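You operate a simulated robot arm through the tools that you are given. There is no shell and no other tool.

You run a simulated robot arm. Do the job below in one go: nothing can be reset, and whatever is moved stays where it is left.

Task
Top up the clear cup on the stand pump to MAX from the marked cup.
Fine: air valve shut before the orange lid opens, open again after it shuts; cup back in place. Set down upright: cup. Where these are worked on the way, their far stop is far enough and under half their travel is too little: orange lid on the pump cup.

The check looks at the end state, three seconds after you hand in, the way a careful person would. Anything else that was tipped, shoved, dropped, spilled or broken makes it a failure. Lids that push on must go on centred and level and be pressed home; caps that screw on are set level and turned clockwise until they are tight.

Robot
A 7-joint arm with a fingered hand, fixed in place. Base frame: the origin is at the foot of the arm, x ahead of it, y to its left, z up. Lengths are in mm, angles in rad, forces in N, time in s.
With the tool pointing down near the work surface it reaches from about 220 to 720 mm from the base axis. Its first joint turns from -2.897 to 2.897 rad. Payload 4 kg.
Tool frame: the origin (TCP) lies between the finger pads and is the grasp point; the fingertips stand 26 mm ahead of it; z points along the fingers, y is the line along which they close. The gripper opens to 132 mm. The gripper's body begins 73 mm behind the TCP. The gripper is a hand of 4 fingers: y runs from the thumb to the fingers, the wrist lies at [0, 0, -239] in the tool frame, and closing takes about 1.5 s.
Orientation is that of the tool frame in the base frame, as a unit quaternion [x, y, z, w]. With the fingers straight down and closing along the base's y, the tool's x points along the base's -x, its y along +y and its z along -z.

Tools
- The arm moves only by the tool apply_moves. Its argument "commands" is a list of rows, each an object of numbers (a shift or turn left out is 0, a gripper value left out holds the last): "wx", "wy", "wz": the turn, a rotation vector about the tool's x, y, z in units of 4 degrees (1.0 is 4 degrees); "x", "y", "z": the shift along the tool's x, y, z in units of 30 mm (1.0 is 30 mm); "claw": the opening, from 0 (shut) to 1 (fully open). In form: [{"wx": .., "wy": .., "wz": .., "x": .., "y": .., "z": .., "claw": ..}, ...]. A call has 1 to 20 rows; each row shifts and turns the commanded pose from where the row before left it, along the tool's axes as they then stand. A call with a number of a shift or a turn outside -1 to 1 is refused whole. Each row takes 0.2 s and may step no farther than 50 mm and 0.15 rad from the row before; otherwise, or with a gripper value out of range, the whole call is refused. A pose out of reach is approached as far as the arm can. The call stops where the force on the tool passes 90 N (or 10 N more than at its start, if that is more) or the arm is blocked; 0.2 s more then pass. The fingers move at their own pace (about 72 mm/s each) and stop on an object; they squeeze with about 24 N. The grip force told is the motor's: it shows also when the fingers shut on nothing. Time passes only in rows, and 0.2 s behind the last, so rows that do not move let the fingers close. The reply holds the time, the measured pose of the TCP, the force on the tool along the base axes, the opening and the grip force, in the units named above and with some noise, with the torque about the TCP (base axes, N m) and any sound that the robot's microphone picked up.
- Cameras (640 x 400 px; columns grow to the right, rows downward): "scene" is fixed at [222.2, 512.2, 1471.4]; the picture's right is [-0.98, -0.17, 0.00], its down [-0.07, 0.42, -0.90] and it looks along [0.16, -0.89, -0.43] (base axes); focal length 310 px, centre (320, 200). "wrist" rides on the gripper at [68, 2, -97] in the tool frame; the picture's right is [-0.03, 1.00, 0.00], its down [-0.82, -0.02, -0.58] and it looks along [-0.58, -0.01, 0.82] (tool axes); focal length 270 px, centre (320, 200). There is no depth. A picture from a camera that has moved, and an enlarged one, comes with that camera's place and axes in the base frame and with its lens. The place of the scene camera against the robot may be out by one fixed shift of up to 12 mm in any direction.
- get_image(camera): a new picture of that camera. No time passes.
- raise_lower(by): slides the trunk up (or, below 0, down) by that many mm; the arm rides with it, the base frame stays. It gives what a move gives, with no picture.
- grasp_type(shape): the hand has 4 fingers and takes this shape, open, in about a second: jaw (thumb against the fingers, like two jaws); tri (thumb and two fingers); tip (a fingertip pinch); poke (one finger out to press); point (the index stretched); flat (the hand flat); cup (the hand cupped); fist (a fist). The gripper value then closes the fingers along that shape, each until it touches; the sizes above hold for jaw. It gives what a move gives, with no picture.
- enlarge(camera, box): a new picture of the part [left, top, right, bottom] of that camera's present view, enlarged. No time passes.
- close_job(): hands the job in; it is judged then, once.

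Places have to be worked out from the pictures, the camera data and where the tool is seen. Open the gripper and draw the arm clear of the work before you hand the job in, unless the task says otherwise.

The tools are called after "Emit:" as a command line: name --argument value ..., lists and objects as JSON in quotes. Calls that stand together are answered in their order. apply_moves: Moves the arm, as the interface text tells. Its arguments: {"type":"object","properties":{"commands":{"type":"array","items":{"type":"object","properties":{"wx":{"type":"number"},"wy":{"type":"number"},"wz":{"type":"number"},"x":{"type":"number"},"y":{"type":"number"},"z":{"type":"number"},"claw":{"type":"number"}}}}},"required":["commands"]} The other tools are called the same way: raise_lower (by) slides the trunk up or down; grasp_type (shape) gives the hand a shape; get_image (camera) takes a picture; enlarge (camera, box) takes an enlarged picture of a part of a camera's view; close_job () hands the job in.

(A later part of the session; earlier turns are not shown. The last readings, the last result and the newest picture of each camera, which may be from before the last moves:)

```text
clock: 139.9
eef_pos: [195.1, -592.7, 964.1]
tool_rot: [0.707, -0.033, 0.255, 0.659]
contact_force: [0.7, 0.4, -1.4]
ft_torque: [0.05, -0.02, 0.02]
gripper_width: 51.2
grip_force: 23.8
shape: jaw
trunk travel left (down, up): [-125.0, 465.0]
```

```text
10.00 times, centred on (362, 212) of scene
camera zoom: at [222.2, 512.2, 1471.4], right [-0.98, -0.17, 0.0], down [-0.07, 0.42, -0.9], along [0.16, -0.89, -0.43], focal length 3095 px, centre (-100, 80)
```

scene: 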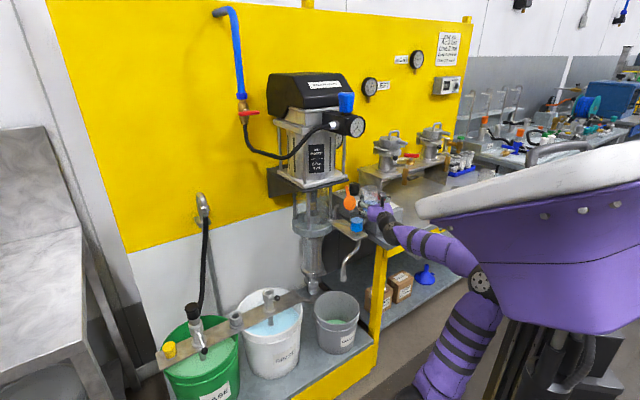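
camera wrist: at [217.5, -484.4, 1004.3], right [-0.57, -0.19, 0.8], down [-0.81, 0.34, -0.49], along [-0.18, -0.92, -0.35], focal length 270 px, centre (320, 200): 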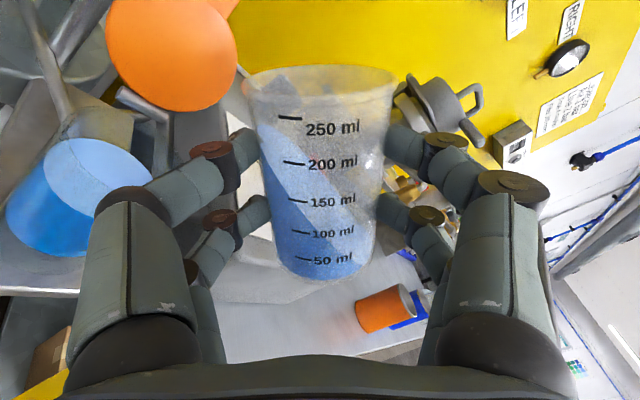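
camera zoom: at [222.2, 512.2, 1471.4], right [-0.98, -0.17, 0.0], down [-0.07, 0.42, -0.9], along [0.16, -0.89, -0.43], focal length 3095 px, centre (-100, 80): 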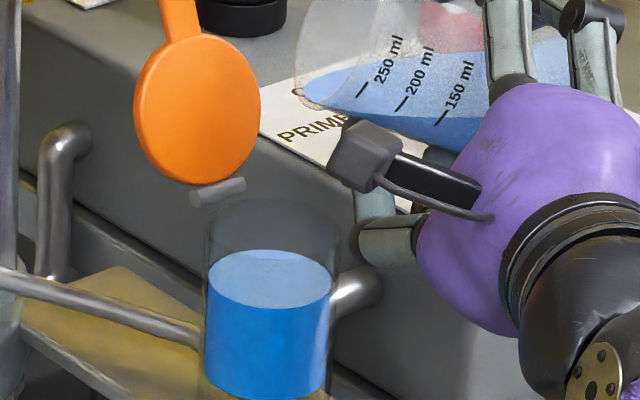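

The level rose ~1.4 mm, to the MAX line. I roll the cup back to ~40° tilt (safe for the remaining 100 ml) before carrying it away.

Emit:
apply_moves --commands '[{"wz": 0.6}, {"wz": 0.8}, {"wz": 0.9}, {"wz": 0.9}, {"wz": 0.9}, {"wz": 0.9}, {"wz": 0.9}, {"wz": 0.6}, {}]'

Emit:
get_image --camera "wrist"

Emit:
enlarge --camera "scene" --box '[330, 180, 400, 232]'

```text
clock: 141.9
eef_pos: [195.7, -592.2, 965.1]
tool_rot: [0.682, -0.19, 0.398, 0.584]
contact_force: [-0.1, 0.3, -1.1]
ft_torque: [0.02, -0.01, 0.06]
gripper_width: 51.2
grip_force: 24.2
shape: jaw
trunk travel left (down, up): [-125.0, 465.0]
```

```text
taken
camera wrist: at [205.7, -488.3, 1017.2], right [-0.74, -0.25, 0.62], down [-0.67, 0.39, -0.64], along [-0.08, -0.89, -0.45], focal length 270 px, centre (320, 200)
```

wrist: 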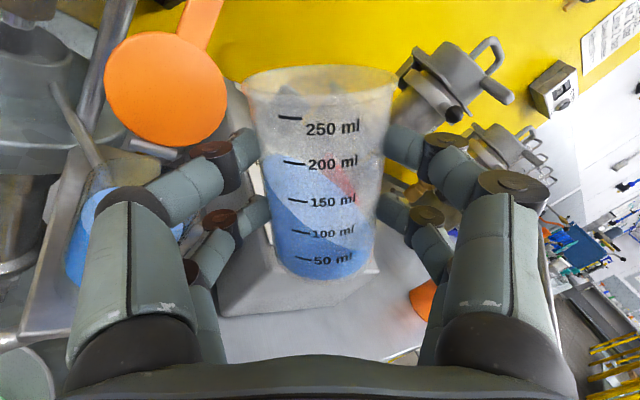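

```text
7.69 times, centred on (365, 206) of scene
camera zoom: at [222.2, 512.2, 1471.4], right [-0.98, -0.17, 0.0], down [-0.07, 0.42, -0.9], along [0.16, -0.89, -0.43], focal length 2380 px, centre (-26, 154)
```

zoom: 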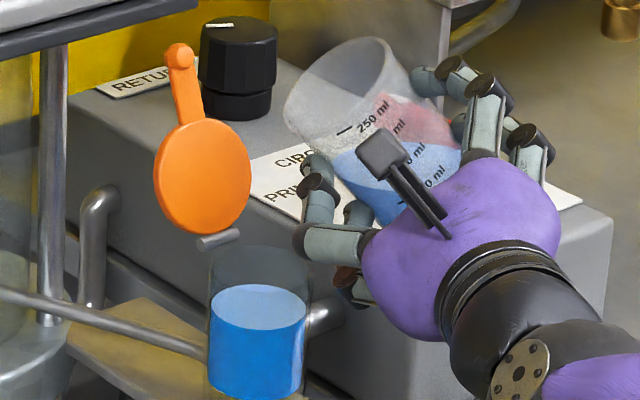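

The pump cup is at MAX and nothing is spilled. I carry the tilted cup right, away from the pump, to where the arm can hold it upright comfortably.

Emit:
apply_moves --commands '[{"x": -0.25, "y": 0.3, "z": 0.155}, {"x": -0.36, "y": 0.425, "z": 0.22}, {"x": -0.36, "y": 0.425, "z": 0.22}, {"x": -0.36, "y": 0.425, "z": 0.22}, {"x": -0.36, "y": 0.425, "z": 0.22}, {"x": -0.36, "y": 0.425, "z": 0.22}, {"x": -0.36, "y": 0.425, "z": 0.22}, {"x": -0.3, "y": 0.36, "z": 0.185}, {}]'

Emit:
get_image --camera "scene"

Emit:
get_image --camera "wrist"

```text
clock: 143.9
eef_pos: [91.8, -681.6, 961.7]
tool_rot: [0.681, -0.191, 0.398, 0.584]
contact_force: [-0.2, -0.3, -1.4]
ft_torque: [0.01, 0.02, 0.02]
gripper_width: 50.9
grip_force: 23.9
shape: jaw
trunk travel left (down, up): [-125.0, 465.0]
```

```text
taken
```

scene: 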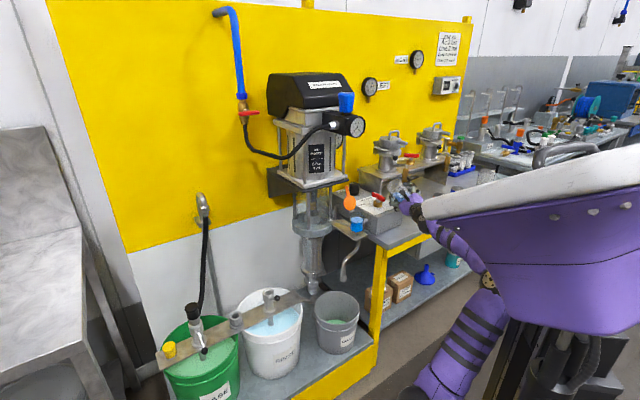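

```text
taken
camera wrist: at [102.1, -577.6, 1015.3], right [-0.74, -0.25, 0.63], down [-0.67, 0.39, -0.64], along [-0.08, -0.89, -0.45], focal length 270 px, centre (320, 200)
```

wrist: 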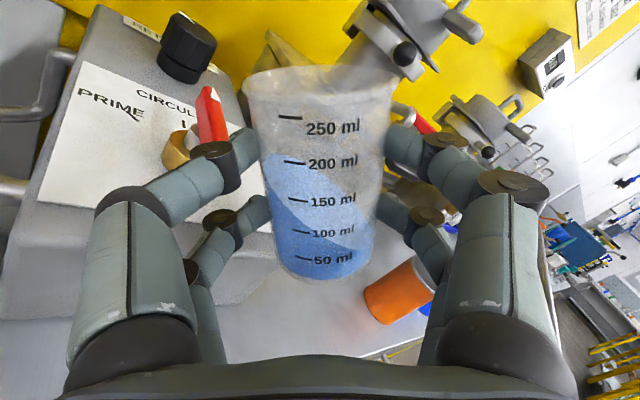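

Clear of the pump. I continue right with the cup still tilted, then bring it upright over the front of the table.

Emit:
apply_moves --commands '[{"x": -0.25, "y": 0.3, "z": 0.19}, {"x": -0.36, "y": 0.42, "z": 0.27}, {"x": -0.36, "y": 0.42, "z": 0.27}, {"x": -0.36, "y": 0.42, "z": 0.27}, {"x": -0.36, "y": 0.42, "z": 0.27}, {"x": -0.3, "y": 0.35, "z": 0.23}, {}, {"wz": 0.7}, {"wz": 0.9}, {"wz": 0.9}, {"wz": 0.9}, {"wz": 0.9}, {"wz": 0.9}, {"wz": 0.9}, {"wz": 0.9}, {"wz": 0.9}, {"wz": 0.9}, {"wz": 0.9}, {}]'

Emit:
get_image --camera "wrist"

Emit:
get_image --camera "scene"

```text
clock: 147.9
eef_pos: [18.9, -753.1, 964.4]
tool_rot: [0.579, -0.407, 0.569, 0.419]
contact_force: [0.4, 0.6, -1.0]
ft_torque: [-0.02, 0.01, -0.01]
gripper_width: 50.6
grip_force: 23.8
shape: jaw
trunk travel left (down, up): [-125.0, 465.0]
```

```text
taken
camera wrist: at [-11.5, -661.5, 1031.8], right [-0.95, -0.32, 0.0], down [-0.18, 0.55, -0.82], along [0.26, -0.77, -0.58], focal length 270 px, centre (320, 200)
```

wrist: 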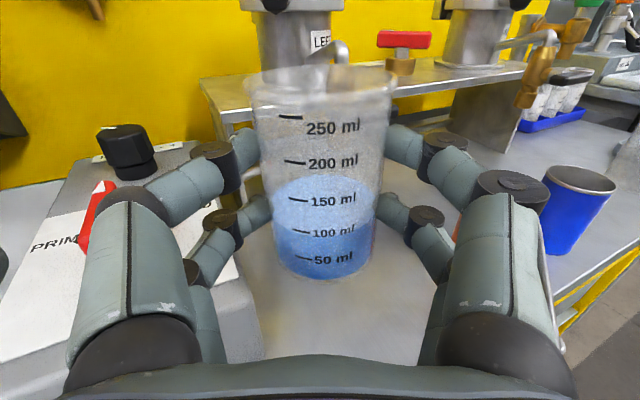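

```text
taken
```

scene: 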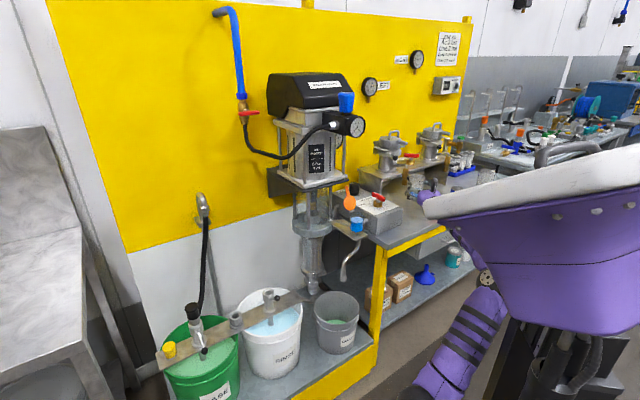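

The cup is upright with ~100 ml. I yaw back to face the wall and return above its original spot.

Emit:
apply_moves --commands '[{"wx": 0.8, "wz": 0.1}, {"wx": 0.95, "wz": 0.1}, {"wx": 0.95, "wz": 0.1}, {"wx": 0.95}, {"wx": 0.95}, {"wx": 0.95}, {"wx": 0.95}, {"wx": 0.15}, {"y": 0.25, "z": -0.13}, {"y": 0.25, "z": -0.13}, {}]'

Emit:
get_image --camera "wrist"

Emit:
get_image --camera "scene"

```text
clock: 150.3
eef_pos: [2.3, -757.9, 964.4]
tool_rot: [0.656, -0.27, 0.652, 0.269]
contact_force: [-0.4, -0.3, -0.5]
ft_torque: [0.02, 0.03, -0.02]
gripper_width: 51.0
grip_force: 23.7
shape: jaw
trunk travel left (down, up): [-125.0, 465.0]
```

```text
taken
camera wrist: at [-66.7, -691.6, 1031.5], right [-0.7, -0.71, -0.02], down [-0.4, 0.42, -0.81], along [0.59, -0.56, -0.58], focal length 270 px, centre (320, 200)
```

wrist: 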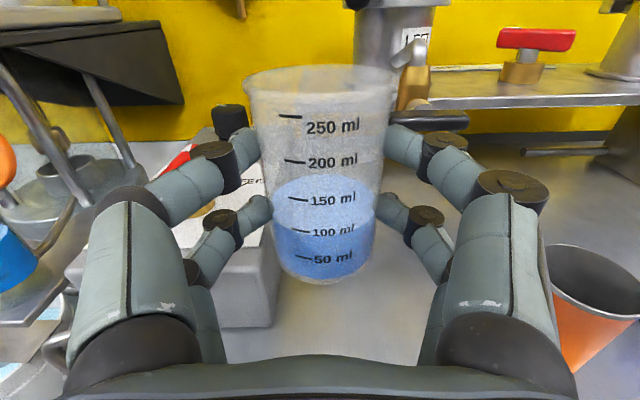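

```text
taken
```

scene: 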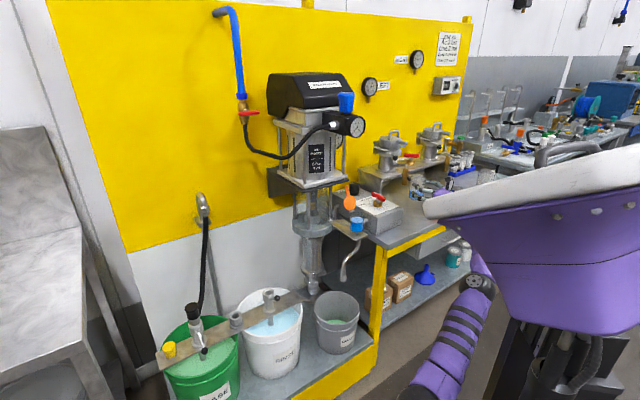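

The pose matches the pick-up pose, 130 mm higher. I go forward 3 mm and descend toward the table.

Emit:
apply_moves --commands '[{"z": 0.12}, {"x": -0.4}, {"x": -0.5}, {"x": -0.5}, {"x": -0.5}, {"x": -0.5}, {"x": -0.5}, {"x": -0.5}, {"x": -0.4}, {"x": -0.2}, {}]'

Emit:
get_image --camera "wrist"

Emit:
enlarge --camera "scene" --box '[370, 170, 450, 250]'

```text
clock: 152.7
eef_pos: [4.8, -758.9, 843.7]
tool_rot: [0.656, -0.27, 0.651, 0.269]
contact_force: [0.1, 0.4, -1.3]
ft_torque: [0.01, 0.0, -0.01]
gripper_width: 51.2
grip_force: 24.0
shape: jaw
trunk travel left (down, up): [-125.0, 465.0]
```

```text
taken
camera wrist: at [-64.4, -693.5, 911.5], right [-0.7, -0.71, -0.02], down [-0.4, 0.42, -0.81], along [0.59, -0.56, -0.58], focal length 270 px, centre (320, 200)
```

wrist: 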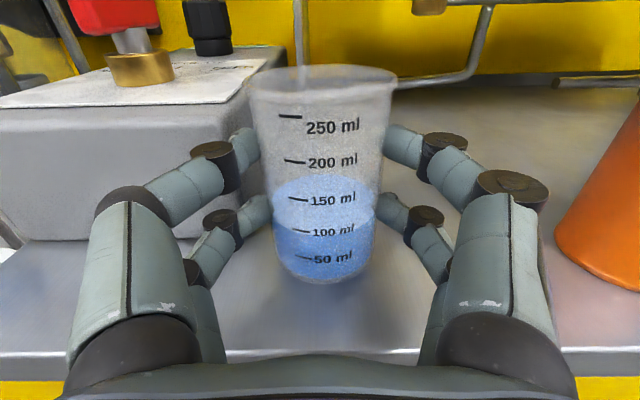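

```text
5.00 times, centred on (410, 210) of scene
camera zoom: at [222.2, 512.2, 1471.4], right [-0.98, -0.17, 0.0], down [-0.07, 0.42, -0.9], along [0.16, -0.89, -0.43], focal length 1547 px, centre (-130, 150)
```

zoom: 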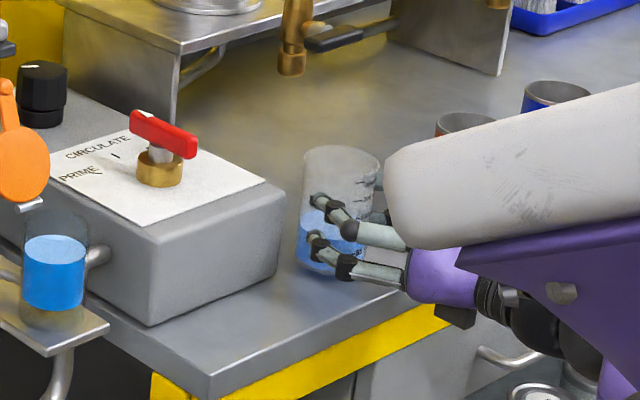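

9 mm above the original height. I lower slowly the rest of the way, watching the force.

Emit:
apply_moves --commands '[{"x": -0.1}, {"x": -0.08}, {"x": -0.06}, {}]'

```text
clock: 153.7
eef_pos: [4.8, -760.6, 836.9]
tool_rot: [0.656, -0.27, 0.652, 0.27]
contact_force: [-0.4, -0.5, -0.6]
ft_torque: [0.03, 0.02, 0.01]
gripper_width: 50.9
grip_force: 23.5
shape: jaw
trunk travel left (down, up): [-125.0, 465.0]
```

Emit:
apply_moves --commands '[{"x": -0.05}, {"x": -0.05}, {}]'

Emit:
enlarge --camera "scene" --box '[380, 190, 430, 230]'

```text
clock: 154.5
eef_pos: [5.0, -760.8, 834.6]
tool_rot: [0.655, -0.27, 0.652, 0.27]
contact_force: [-1.0, 0.2, 3.3]
ft_torque: [-0.05, -0.13, -0.05]
gripper_width: 50.8
grip_force: 23.4
shape: jaw
trunk travel left (down, up): [-125.0, 465.0]
```

```text
10.00 times, centred on (405, 210) of scene
camera zoom: at [222.2, 512.2, 1471.4], right [-0.98, -0.17, 0.0], down [-0.07, 0.42, -0.9], along [0.16, -0.89, -0.43], focal length 3095 px, centre (-530, 100)
```

zoom: 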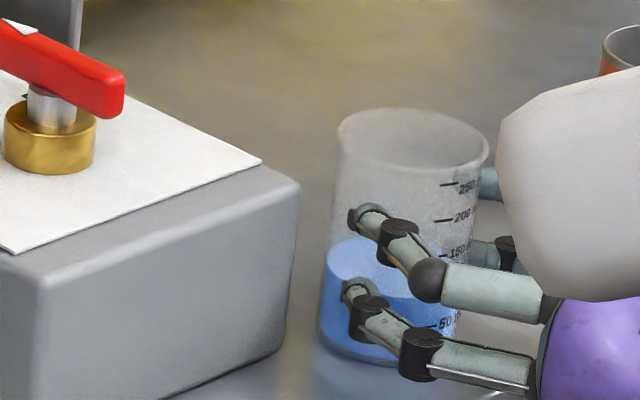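

The force flipped to +3.3 N: the cup's base is on the table, upright. I open the fingers to the same 78 mm as at pick-up.

Emit:
apply_moves --commands '[{"claw": 0.45}, {"claw": 0.5}, {"claw": 0.59}, {"claw": 0.59}, {"claw": 0.59}]'

Emit:
get_image --camera "wrist"

Emit:
enlarge --camera "scene" --box '[380, 190, 430, 230]'

```text
clock: 155.7
eef_pos: [3.3, -759.4, 833.7]
tool_rot: [0.656, -0.27, 0.652, 0.269]
contact_force: [0.5, 0.1, 0.3]
ft_torque: [-0.01, 0.02, 0.01]
gripper_width: 77.1
grip_force: 0.1
shape: jaw
trunk travel left (down, up): [-125.0, 465.0]
```

```text
taken
camera wrist: at [-64.4, -693.4, 901.8], right [-0.7, -0.71, -0.02], down [-0.4, 0.42, -0.81], along [0.59, -0.56, -0.58], focal length 270 px, centre (320, 200)
```

wrist: 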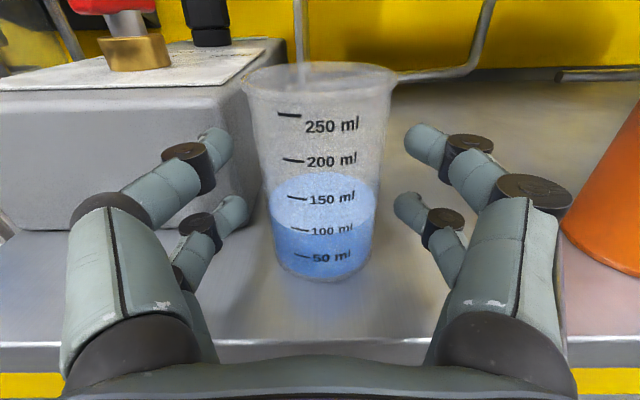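

```text
10.00 times, centred on (405, 210) of scene
camera zoom: at [222.2, 512.2, 1471.4], right [-0.98, -0.17, 0.0], down [-0.07, 0.42, -0.9], along [0.16, -0.89, -0.43], focal length 3095 px, centre (-530, 100)
```

zoom: 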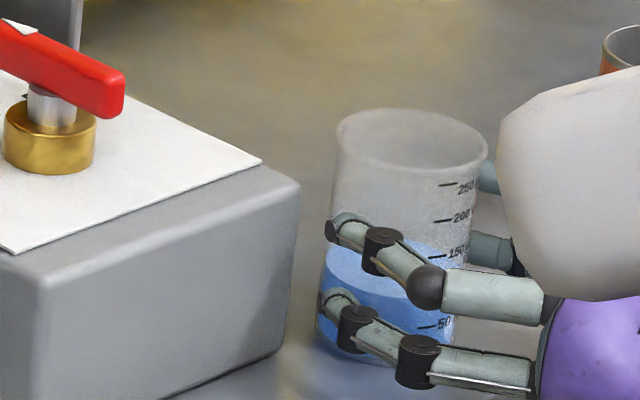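

The cup stands upright on its original spot. I back the open hand straight out in small steps.

Emit:
apply_moves --commands '[{"z": -0.4}, {"z": -0.4}, {"z": -0.3}]'

Emit:
get_image --camera "wrist"

```text
clock: 156.5
eef_pos: [-15.7, -738.0, 832.5]
tool_rot: [0.656, -0.269, 0.652, 0.267]
contact_force: [-0.2, -0.1, 0.4]
ft_torque: [0.04, 0.02, -0.01]
gripper_width: 77.2
grip_force: 0.1
shape: jaw
trunk travel left (down, up): [-125.0, 465.0]
```

```text
taken
camera wrist: at [-85.3, -672.2, 900.9], right [-0.7, -0.71, -0.03], down [-0.4, 0.42, -0.81], along [0.59, -0.56, -0.58], focal length 270 px, centre (320, 200)
```

wrist: 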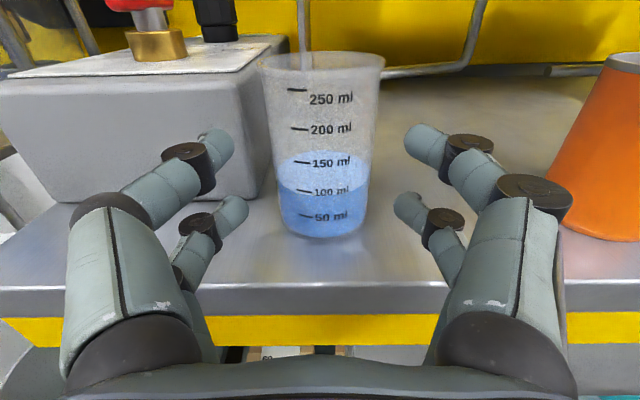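

Clean. I back out another 25 mm, then rise and pitch the tool down for an easier posture.

Emit:
apply_moves --commands '[{"z": -0.4}, {"z": -0.4}, {"x": 0.6}, {"x": 0.7, "wy": -1}, {"x": 0.7, "wy": -1}, {"x": 0.7, "wy": -1}, {"x": 0.7, "wy": -1}, {"wy": -1}, {"wy": -1}, {"wy": -1}]'

Emit:
get_image --camera "wrist"

Emit:
get_image --camera "scene"

```text
clock: 158.7
eef_pos: [-19.5, -708.0, 919.9]
tool_rot: [0.794, -0.327, 0.474, 0.196]
contact_force: [-0.8, 0.0, -0.3]
ft_torque: [-0.01, -0.01, 0.01]
gripper_width: 77.6
grip_force: 0.1
shape: jaw
out of reach, approached as far as the arm can: row 9, 10
trunk travel left (down, up): [-125.0, 465.0]
```

```text
taken
camera wrist: at [-58.0, -673.2, 1025.4], right [-0.71, -0.7, -0.02], down [-0.62, 0.65, -0.44], along [0.33, -0.3, -0.9], focal length 270 px, centre (320, 200)
```

wrist: 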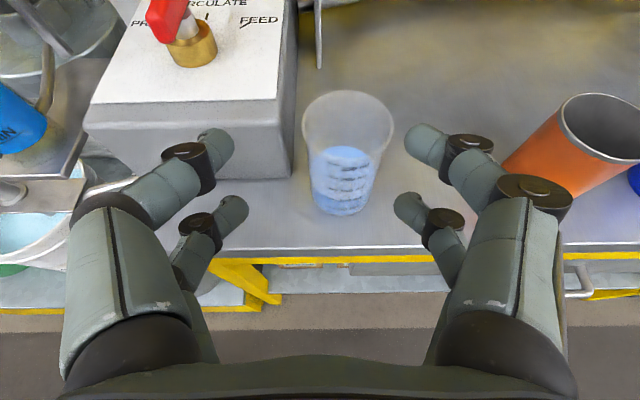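

```text
taken
```

scene: 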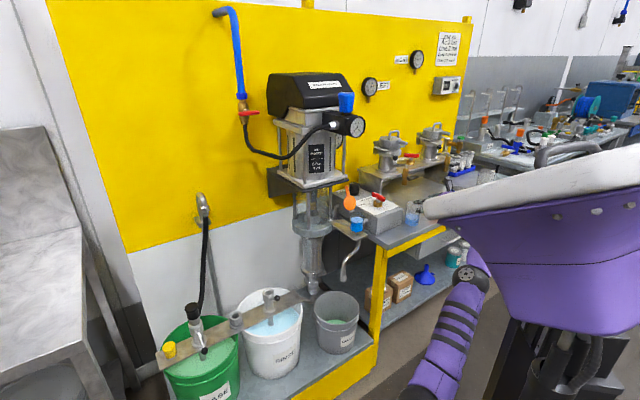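

The arm is close to full reach here, so I move the empty hand left/inward first and raise the trunk to the height that worked for the lid.

Emit:
apply_moves --commands '[{"y": -0.8, "x": 0.2}, {"y": -0.8, "x": 0.2}, {"y": -0.8}, {"y": -0.8}, {"y": -0.8}]'

Emit:
raise_lower --by 150

Emit:
get_image --camera "wrist"

Emit:
get_image --camera "scene"

```text
clock: 159.9
eef_pos: [74.5, -633.9, 924.3]
tool_rot: [0.795, -0.327, 0.474, 0.191]
contact_force: [-0.8, -0.7, -0.1]
ft_torque: [-0.01, -0.02, 0.03]
gripper_width: 77.3
grip_force: 0.1
shape: jaw
trunk travel left (down, up): [-125.0, 465.0]
```

```text
clock: 161.7
eef_pos: [68.2, -627.4, 1080.7]
tool_rot: [0.794, -0.327, 0.474, 0.196]
contact_force: [0.2, 1.1, -0.4]
ft_torque: [-0.05, -0.01, 0.02]
gripper_width: 77.3
grip_force: 0.0
shape: jaw
trunk travel left (down, up): [-275.0, 315.0]
```

```text
taken
camera wrist: at [30.4, -591.5, 1186.1], right [-0.71, -0.7, -0.02], down [-0.62, 0.65, -0.45], along [0.33, -0.3, -0.9], focal length 270 px, centre (320, 200)
```

wrist: 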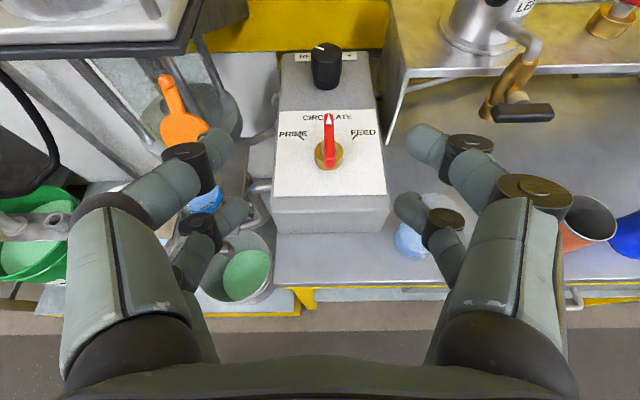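

```text
taken
```

scene: 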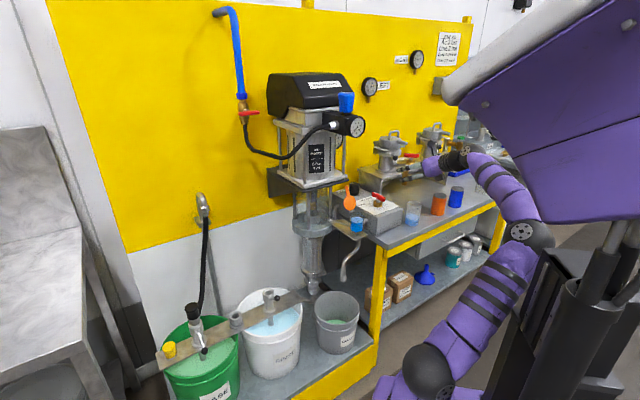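

All in place: the marked cup is back on its spot. I now move toward the open lid, stopping ~80 mm in front of its tab.

Emit:
apply_moves --commands '[{"x": -0.094, "y": -0.762, "z": 0.43}, {"x": -0.094, "y": -0.762, "z": 0.43}, {"x": -0.094, "y": -0.762, "z": 0.43}, {"x": -0.094, "y": -0.762, "z": 0.43}, {"x": -0.094, "y": -0.762, "z": 0.43}, {"x": -0.094, "y": -0.762, "z": 0.43}, {"x": -0.094, "y": -0.762, "z": 0.43}, {}]'

Emit:
get_image --camera "wrist"

Emit:
get_image --camera "scene"

```text
clock: 163.5
eef_pos: [231.6, -562.4, 1019.6]
tool_rot: [0.794, -0.328, 0.473, 0.197]
contact_force: [-0.6, 0.5, -0.7]
ft_torque: [0.02, -0.01, 0.02]
gripper_width: 77.5
grip_force: 0.1
shape: jaw
trunk travel left (down, up): [-275.0, 315.0]
```

```text
taken
camera wrist: at [193.6, -527.3, 1124.7], right [-0.71, -0.7, -0.02], down [-0.62, 0.65, -0.45], along [0.33, -0.3, -0.9], focal length 270 px, centre (320, 200)
```

wrist: 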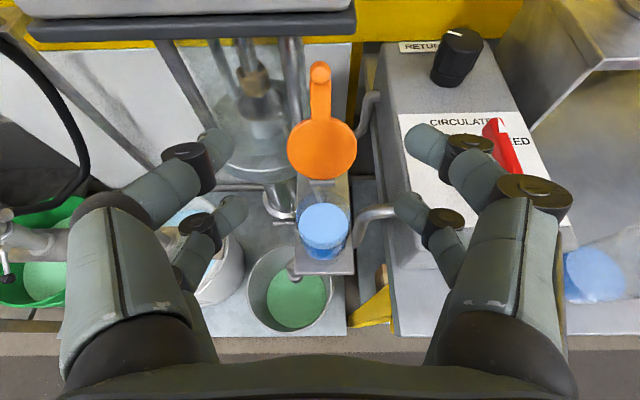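

```text
taken
```

scene: 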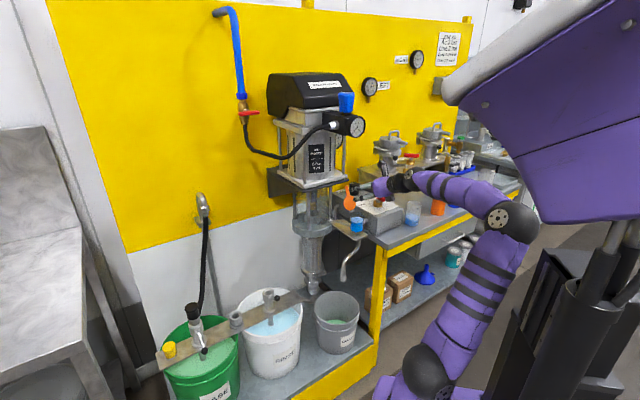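

The lid is open ~112°, tab ball at about (677,-234,992). I line up so that the open fingers straddle the tab from the front, and advance 50 mm.

Emit:
apply_moves --commands '[{"x": 0.43, "z": 0.49}, {"z": 0.55}, {"z": 0.55}, {"z": 0.55}, {}]'

Emit:
get_image --camera "wrist"

Emit:
enlarge --camera "scene" --box '[320, 160, 400, 220]'

```text
clock: 164.7
eef_pos: [276.2, -606.8, 1000.0]
tool_rot: [0.794, -0.327, 0.474, 0.196]
contact_force: [-0.5, 0.7, -0.1]
ft_torque: [0.0, -0.03, 0.0]
gripper_width: 77.3
grip_force: 0.0
shape: jaw
trunk travel left (down, up): [-275.0, 315.0]
```

```text
taken
camera wrist: at [237.8, -571.3, 1106.1], right [-0.71, -0.7, -0.02], down [-0.62, 0.65, -0.45], along [0.33, -0.3, -0.9], focal length 270 px, centre (320, 200)
```

wrist: 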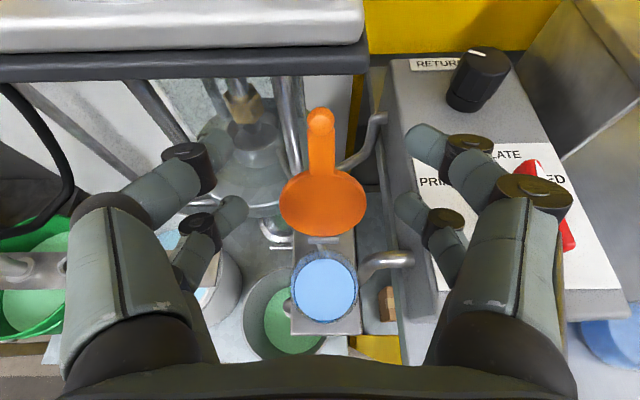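

```text
6.67 times, centred on (360, 190) of scene
camera zoom: at [222.2, 512.2, 1471.4], right [-0.98, -0.17, 0.0], down [-0.07, 0.42, -0.9], along [0.16, -0.89, -0.43], focal length 2063 px, centre (53, 267)
```

zoom: 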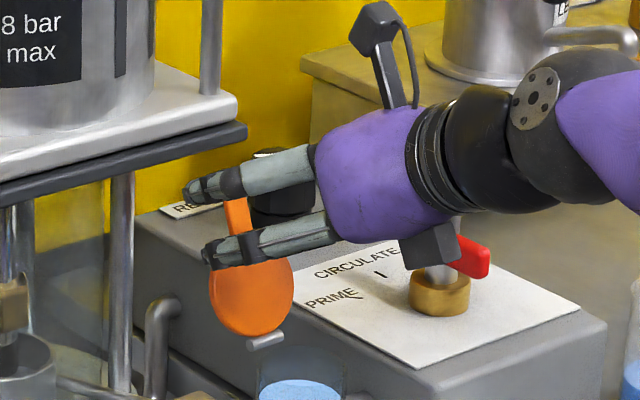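

The tab is between the finger rows. I advance the last 28 mm and close gently on the tab.

Emit:
apply_moves --commands '[{"z": 0.45}, {"z": 0.45}, {"claw": 0.3}, {"claw": 0.15}, {"claw": 0.0}, {"claw": 0.0}, {"claw": 0.0}, {"claw": 0.0}]'

Emit:
get_image --camera "wrist"

Emit:
enlarge --camera "scene" --box '[320, 160, 400, 220]'

```text
clock: 166.5
eef_pos: [293.9, -623.0, 993.0]
tool_rot: [0.792, -0.327, 0.476, 0.198]
contact_force: [4.4, -5.9, 22.8]
ft_torque: [-0.41, -0.3, 0.0]
gripper_width: 4.8
grip_force: 24.1
shape: jaw
trunk travel left (down, up): [-275.0, 315.0]
```

```text
taken
camera wrist: at [254.9, -587.3, 1097.0], right [-0.71, -0.7, -0.02], down [-0.62, 0.64, -0.45], along [0.33, -0.31, -0.89], focal length 270 px, centre (320, 200)
```

wrist: 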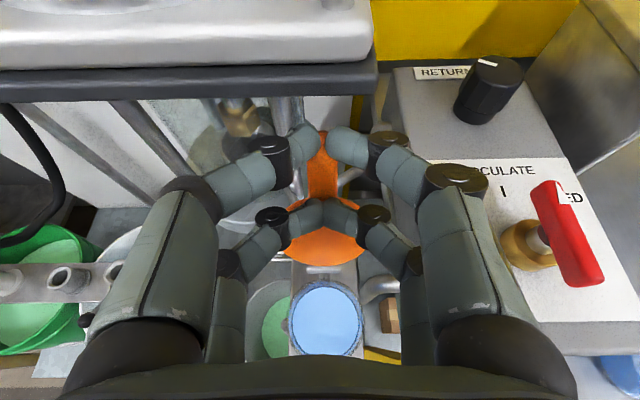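

```text
6.67 times, centred on (360, 190) of scene
camera zoom: at [222.2, 512.2, 1471.4], right [-0.98, -0.17, 0.0], down [-0.07, 0.42, -0.9], along [0.16, -0.89, -0.43], focal length 2063 px, centre (53, 267)
```

zoom: 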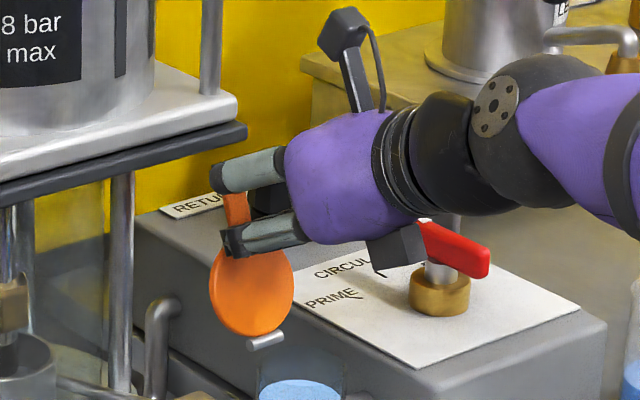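

The hand is pressing down ~23 N on the lid edge. I ease it up 6 mm and begin pulling the tab toward the robot along its arc.

Emit:
apply_moves --commands '[{"x": 0.18, "z": -0.095}, {}]'

Emit:
get_image --camera "wrist"

```text
clock: 167.1
eef_pos: [292.4, -623.6, 993.9]
tool_rot: [0.794, -0.327, 0.473, 0.196]
contact_force: [2.8, -2.5, 9.0]
ft_torque: [-0.21, -0.11, -0.01]
gripper_width: 4.6
grip_force: 24.0
shape: jaw
trunk travel left (down, up): [-275.0, 315.0]
```

```text
taken
camera wrist: at [254.8, -587.9, 1099.2], right [-0.71, -0.7, -0.02], down [-0.62, 0.65, -0.44], along [0.32, -0.3, -0.9], focal length 270 px, centre (320, 200)
```

wrist: 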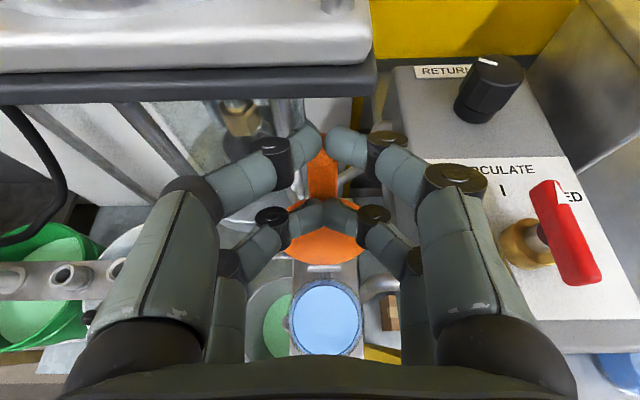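

Force dropped to 9 N. The upper pair holds the tab end. I pull back along the arc in two small steps.

Emit:
apply_moves --commands '[{"x": -0.06, "z": -0.3}, {"x": -0.07, "z": -0.31}, {"x": -0.1, "z": -0.24}]'

Emit:
get_image --camera "wrist"

Emit:
enlarge --camera "scene" --box '[320, 160, 400, 220]'

```text
clock: 167.9
eef_pos: [275.6, -605.8, 1000.4]
tool_rot: [0.794, -0.326, 0.475, 0.196]
contact_force: [0.4, -1.1, 9.5]
ft_torque: [-0.23, -0.19, -0.03]
gripper_width: 3.7
grip_force: 24.5
shape: jaw
trunk travel left (down, up): [-275.0, 315.0]
```

```text
taken
camera wrist: at [236.5, -570.1, 1106.7], right [-0.71, -0.7, -0.02], down [-0.62, 0.65, -0.45], along [0.33, -0.31, -0.89], focal length 270 px, centre (320, 200)
```

wrist: 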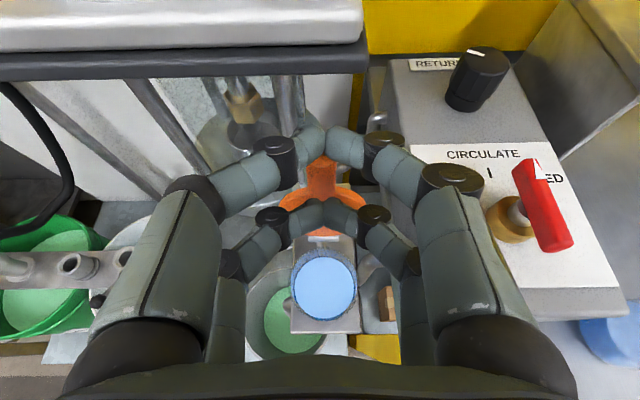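

```text
6.67 times, centred on (360, 190) of scene
camera zoom: at [222.2, 512.2, 1471.4], right [-0.98, -0.17, 0.0], down [-0.07, 0.42, -0.9], along [0.16, -0.89, -0.43], focal length 2063 px, centre (53, 267)
```

zoom: 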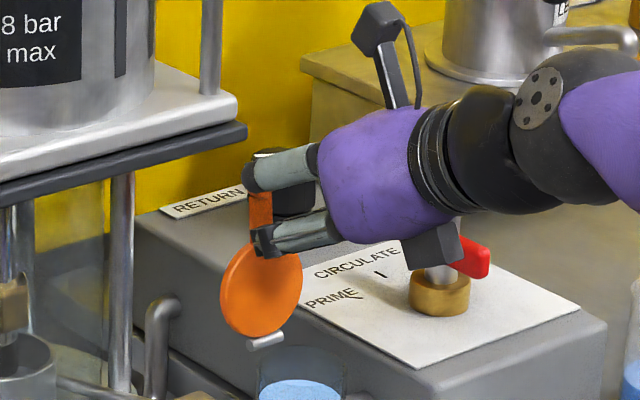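

The lid follows and is now about vertical. I pull a bit further while pitching the hand up with it, so it leans to the robot side.

Emit:
apply_moves --commands '[{"x": -0.13, "z": -0.17, "wy": 0.9}, {"x": -0.13, "z": -0.17, "wy": 0.9}, {"x": -0.13, "z": -0.17, "wy": 0.9}, {"x": -0.13, "z": -0.17, "wy": 0.9}, {}]'

Emit:
get_image --camera "wrist"

Emit:
enlarge --camera "scene" --box '[320, 160, 400, 220]'

```text
clock: 169.1
eef_pos: [257.3, -587.8, 993.8]
tool_rot: [0.727, -0.3, 0.571, 0.236]
contact_force: [-0.6, -0.3, 4.0]
ft_torque: [-0.04, -0.06, -0.03]
gripper_width: 3.4
grip_force: 23.5
shape: jaw
trunk travel left (down, up): [-275.0, 315.0]
```

```text
taken
camera wrist: at [200.9, -534.9, 1083.2], right [-0.71, -0.71, -0.02], down [-0.52, 0.55, -0.65], along [0.47, -0.45, -0.76], focal length 270 px, centre (320, 200)
```

wrist: 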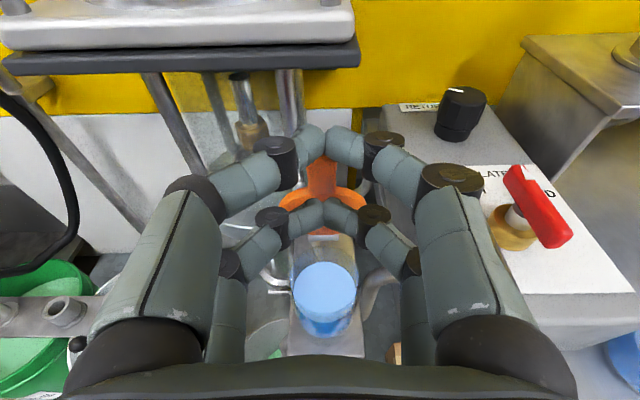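

```text
6.67 times, centred on (360, 190) of scene
camera zoom: at [222.2, 512.2, 1471.4], right [-0.98, -0.17, 0.0], down [-0.07, 0.42, -0.9], along [0.16, -0.89, -0.43], focal length 2063 px, centre (53, 267)
```

zoom: 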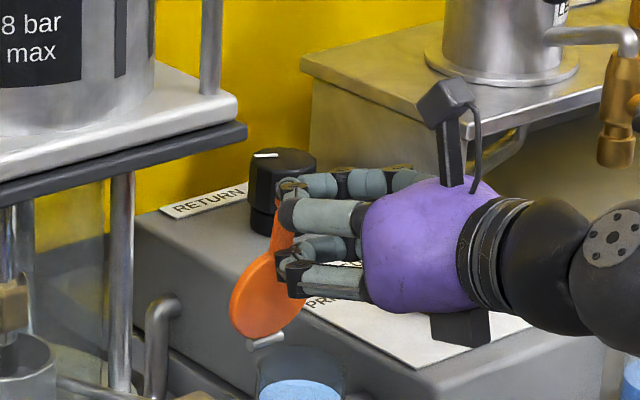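

The lid now leans toward the robot (~10–15° past vertical). I continue one more small increment.

Emit:
apply_moves --commands '[{"x": -0.127, "z": -0.14, "wy": 0.83}, {"x": -0.127, "z": -0.14, "wy": 0.83}, {"x": -0.127, "z": -0.14, "wy": 0.83}, {}]'

Emit:
get_image --camera "wrist"

Emit:
enlarge --camera "scene" --box '[320, 160, 400, 220]'

```text
clock: 170.1
eef_pos: [254.3, -583.2, 988.7]
tool_rot: [0.676, -0.276, 0.63, 0.266]
contact_force: [-11.9, 0.8, 40.6]
ft_torque: [-0.86, -0.69, -0.28]
gripper_width: 2.4
grip_force: 23.8
shape: jaw
trunk travel left (down, up): [-275.0, 315.0]
```

```text
taken
camera wrist: at [188.8, -518.4, 1062.4], right [-0.71, -0.7, -0.01], down [-0.44, 0.45, -0.78], along [0.55, -0.55, -0.63], focal length 270 px, centre (320, 200)
```

wrist: 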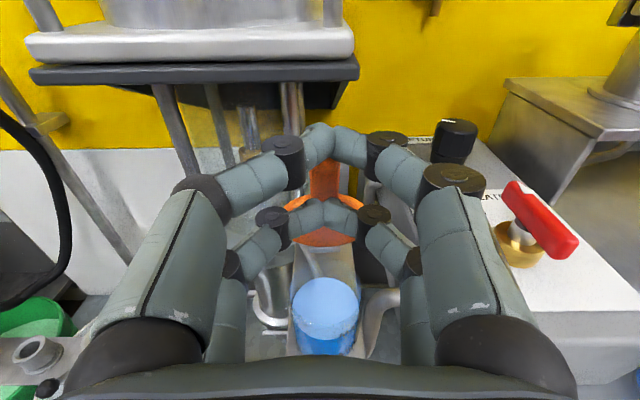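

```text
6.67 times, centred on (360, 190) of scene
camera zoom: at [222.2, 512.2, 1471.4], right [-0.98, -0.17, 0.0], down [-0.07, 0.42, -0.9], along [0.16, -0.89, -0.43], focal length 2063 px, centre (53, 267)
```

zoom: 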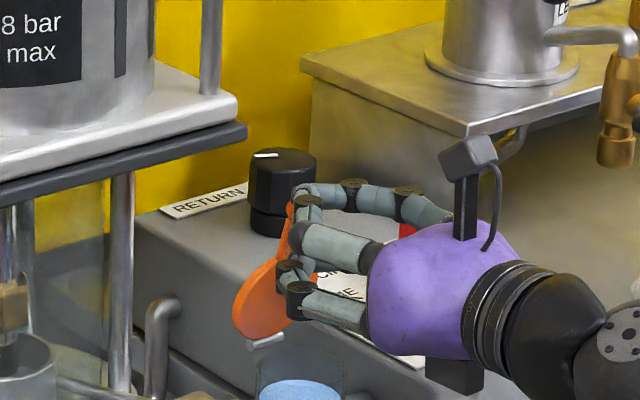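

Force rose to 40 N as the arm drifts in this level posture. I ease up 8 mm first and check.

Emit:
apply_moves --commands '[{"x": 0.15}, {"x": 0.15}]'

```text
clock: 170.7
eef_pos: [253.4, -583.7, 989.8]
tool_rot: [0.678, -0.28, 0.628, 0.26]
contact_force: [-7.3, 0.2, 21.7]
ft_torque: [-0.41, -0.36, -0.17]
gripper_width: 2.2
grip_force: 23.7
shape: jaw
trunk travel left (down, up): [-275.0, 315.0]
```

Easing further, then opening the fingers so that the lid can swing down between them.

Emit:
apply_moves --commands '[{"x": 0.15}, {"x": 0.1}, {"claw": 0.3}, {"claw": 0.5}, {"claw": 0.6}, {"claw": 0.65}, {"claw": 0.65}]'

Emit:
get_image --camera "wrist"

Emit:
enlarge --camera "scene" --box '[320, 160, 400, 220]'

```text
clock: 172.3
eef_pos: [253.0, -583.7, 996.8]
tool_rot: [0.678, -0.279, 0.629, 0.259]
contact_force: [-0.1, -0.8, 0.4]
ft_torque: [-0.02, 0.01, 0.01]
gripper_width: 85.3
grip_force: 0.1
shape: jaw
trunk travel left (down, up): [-275.0, 315.0]
```

```text
taken
camera wrist: at [188.3, -521.6, 1071.5], right [-0.7, -0.71, -0.03], down [-0.44, 0.46, -0.77], along [0.56, -0.53, -0.64], focal length 270 px, centre (320, 200)
```

wrist: 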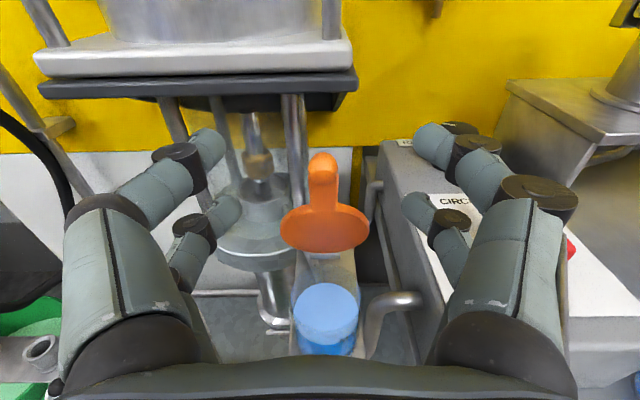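

```text
6.67 times, centred on (360, 190) of scene
camera zoom: at [222.2, 512.2, 1471.4], right [-0.98, -0.17, 0.0], down [-0.07, 0.42, -0.9], along [0.16, -0.89, -0.43], focal length 2063 px, centre (53, 267)
```

zoom: 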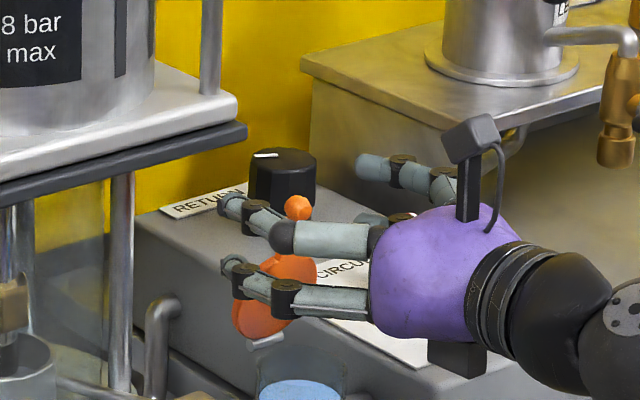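

The hinge holds by friction, so the lid stays leaning ~22° toward the robot. I raise the open hand clear, pitch it down, close the fingers and will then press the lid shut from above.

Emit:
apply_moves --commands '[{"x": 0.6}, {"x": 0.7}, {"x": 0.7, "wy": -0.8}, {"x": 0.7, "wy": -1}, {"wy": -1}, {"wy": -1}, {"wy": -1}, {"wy": -1}, {"wy": -1}, {"wy": -1}, {"wy": -1}, {"claw": 0}, {"claw": 0}, {"claw": 0}, {"claw": 0}]'

Emit:
get_image --camera "wrist"

Emit:
enlarge --camera "scene" --box '[320, 150, 400, 220]'

```text
clock: 175.5
eef_pos: [252.4, -584.7, 1083.4]
tool_rot: [0.835, -0.344, 0.397, 0.164]
contact_force: [0.3, 0.8, 0.1]
ft_torque: [0.02, 0.0, 0.0]
gripper_width: 0.3
grip_force: 23.9
shape: jaw
trunk travel left (down, up): [-275.0, 315.0]
```

```text
taken
camera wrist: at [228.9, -562.7, 1195.7], right [-0.72, -0.7, -0.02], down [-0.67, 0.69, -0.27], along [0.2, -0.18, -0.96], focal length 270 px, centre (320, 200)
```

wrist: 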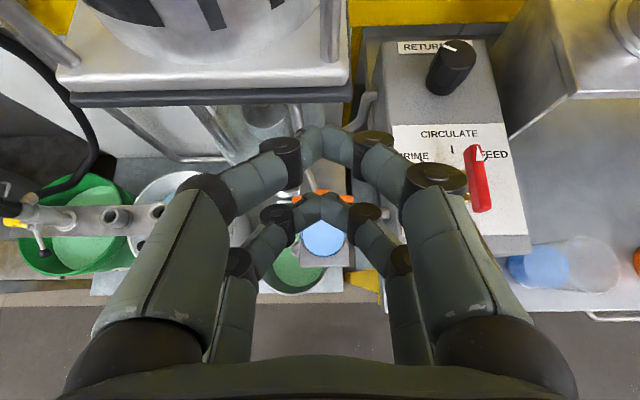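

```text
5.71 times, centred on (360, 185) of scene
camera zoom: at [222.2, 512.2, 1471.4], right [-0.98, -0.17, 0.0], down [-0.07, 0.42, -0.9], along [0.16, -0.89, -0.43], focal length 1768 px, centre (91, 286)
```

zoom: 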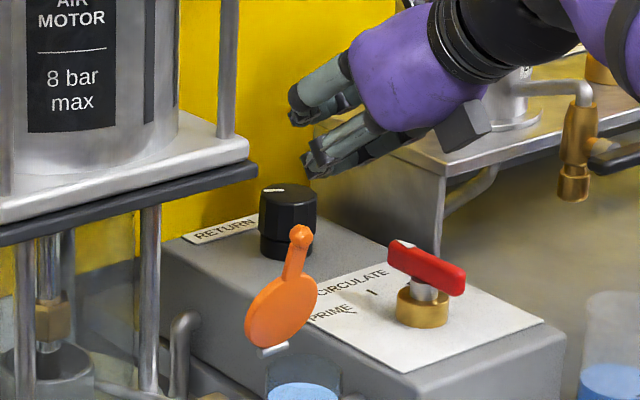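

The lid leans ~22° forward. I bring the closed fingertips over it and start pressing it down along its arc.

Emit:
apply_moves --commands '[{"x": -0.64, "z": 0.87}, {"x": -0.285, "z": 0.23}, {"x": -0.3, "z": 0.03}, {"x": -0.3, "z": 0.03}, {}]'

Emit:
get_image --camera "wrist"

Emit:
enlarge --camera "scene" --box '[320, 160, 400, 220]'

```text
clock: 176.7
eef_pos: [251.0, -581.5, 1024.4]
tool_rot: [0.835, -0.343, 0.397, 0.164]
contact_force: [-0.6, 0.5, -0.5]
ft_torque: [-0.02, -0.02, -0.02]
gripper_width: 0.1
grip_force: 23.7
shape: jaw
trunk travel left (down, up): [-275.0, 315.0]
```

```text
taken
camera wrist: at [228.0, -561.3, 1138.4], right [-0.72, -0.7, -0.02], down [-0.67, 0.69, -0.27], along [0.2, -0.18, -0.96], focal length 270 px, centre (320, 200)
```

wrist: 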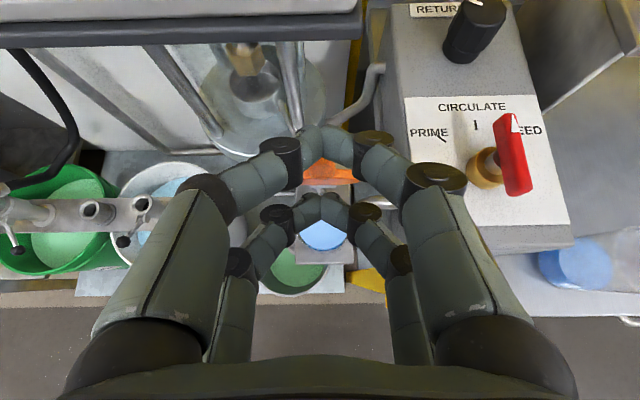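

```text
6.67 times, centred on (360, 190) of scene
camera zoom: at [222.2, 512.2, 1471.4], right [-0.98, -0.17, 0.0], down [-0.07, 0.42, -0.9], along [0.16, -0.89, -0.43], focal length 2063 px, centre (53, 267)
```

zoom: 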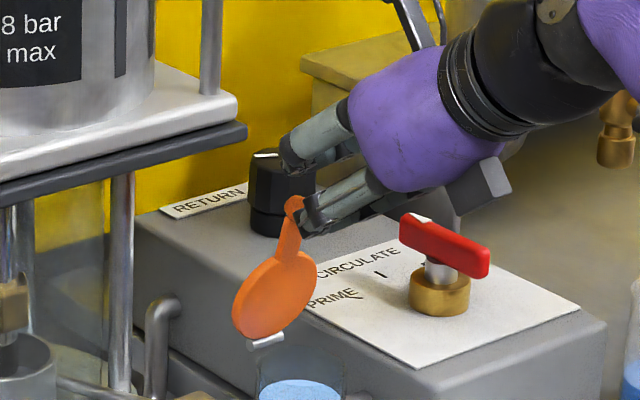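

The fingertips are on the robot side of the ball; I need to be above/behind it. I go up, forward, and then down onto its top.

Emit:
apply_moves --commands '[{"x": 0.78, "z": -0.63}, {"x": 0.29, "z": 0.44}, {"x": 0.28, "z": 0.43}, {"x": -0.23, "z": 0.14}, {}]'

Emit:
get_image --camera "wrist"

Emit:
enlarge --camera "scene" --box '[320, 160, 400, 220]'

```text
clock: 177.9
eef_pos: [271.8, -604.0, 1042.5]
tool_rot: [0.835, -0.345, 0.396, 0.165]
contact_force: [0.2, -0.4, 0.9]
ft_torque: [0.01, 0.0, 0.03]
gripper_width: 0.2
grip_force: 24.7
shape: jaw
trunk travel left (down, up): [-275.0, 315.0]
```

```text
taken
camera wrist: at [249.0, -582.9, 1157.2], right [-0.72, -0.7, -0.02], down [-0.67, 0.69, -0.27], along [0.2, -0.18, -0.96], focal length 270 px, centre (320, 200)
```

wrist: 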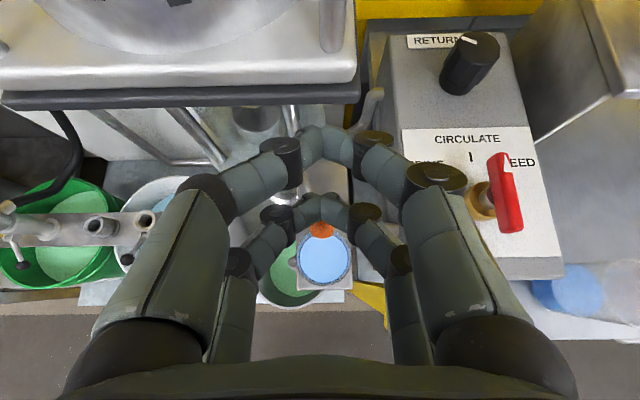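

```text
6.67 times, centred on (360, 190) of scene
camera zoom: at [222.2, 512.2, 1471.4], right [-0.98, -0.17, 0.0], down [-0.07, 0.42, -0.9], along [0.16, -0.89, -0.43], focal length 2063 px, centre (53, 267)
```

zoom: 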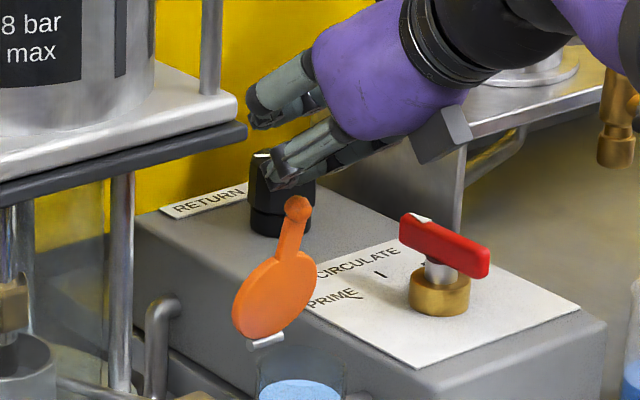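

The fingertips are now above and behind the ball. I press it down/forward along the arc.

Emit:
apply_moves --commands '[{"x": -0.26, "z": 0.1}, {"x": -0.35, "z": -0.16}, {"x": -0.35, "z": -0.17}, {"x": -0.39, "z": -0.11}, {"x": -0.39, "z": -0.11}]'

Emit:
get_image --camera "wrist"

Emit:
enlarge --camera "scene" --box '[320, 160, 400, 220]'

```text
clock: 179.1
eef_pos: [240.7, -572.6, 1011.2]
tool_rot: [0.835, -0.344, 0.397, 0.164]
contact_force: [0.9, 0.0, -0.1]
ft_torque: [0.0, 0.0, 0.03]
gripper_width: 0.0
grip_force: 24.5
shape: jaw
trunk travel left (down, up): [-275.0, 315.0]
```

```text
taken
camera wrist: at [217.9, -551.9, 1125.1], right [-0.72, -0.7, -0.02], down [-0.67, 0.69, -0.27], along [0.2, -0.18, -0.96], focal length 270 px, centre (320, 200)
```

wrist: 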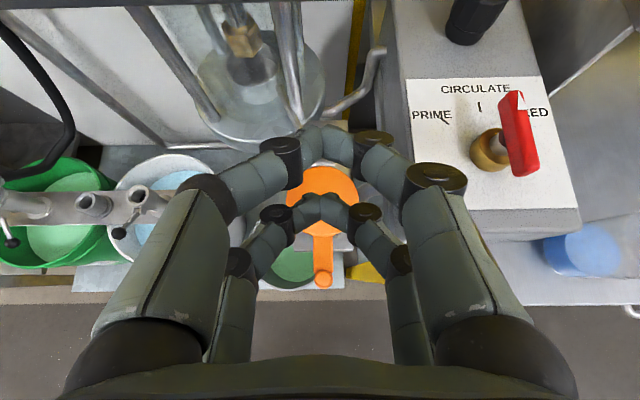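

```text
6.67 times, centred on (360, 190) of scene
camera zoom: at [222.2, 512.2, 1471.4], right [-0.98, -0.17, 0.0], down [-0.07, 0.42, -0.9], along [0.16, -0.89, -0.43], focal length 2063 px, centre (53, 267)
```

zoom: 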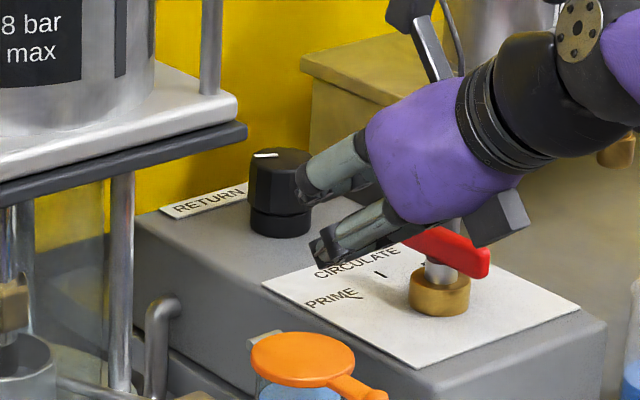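

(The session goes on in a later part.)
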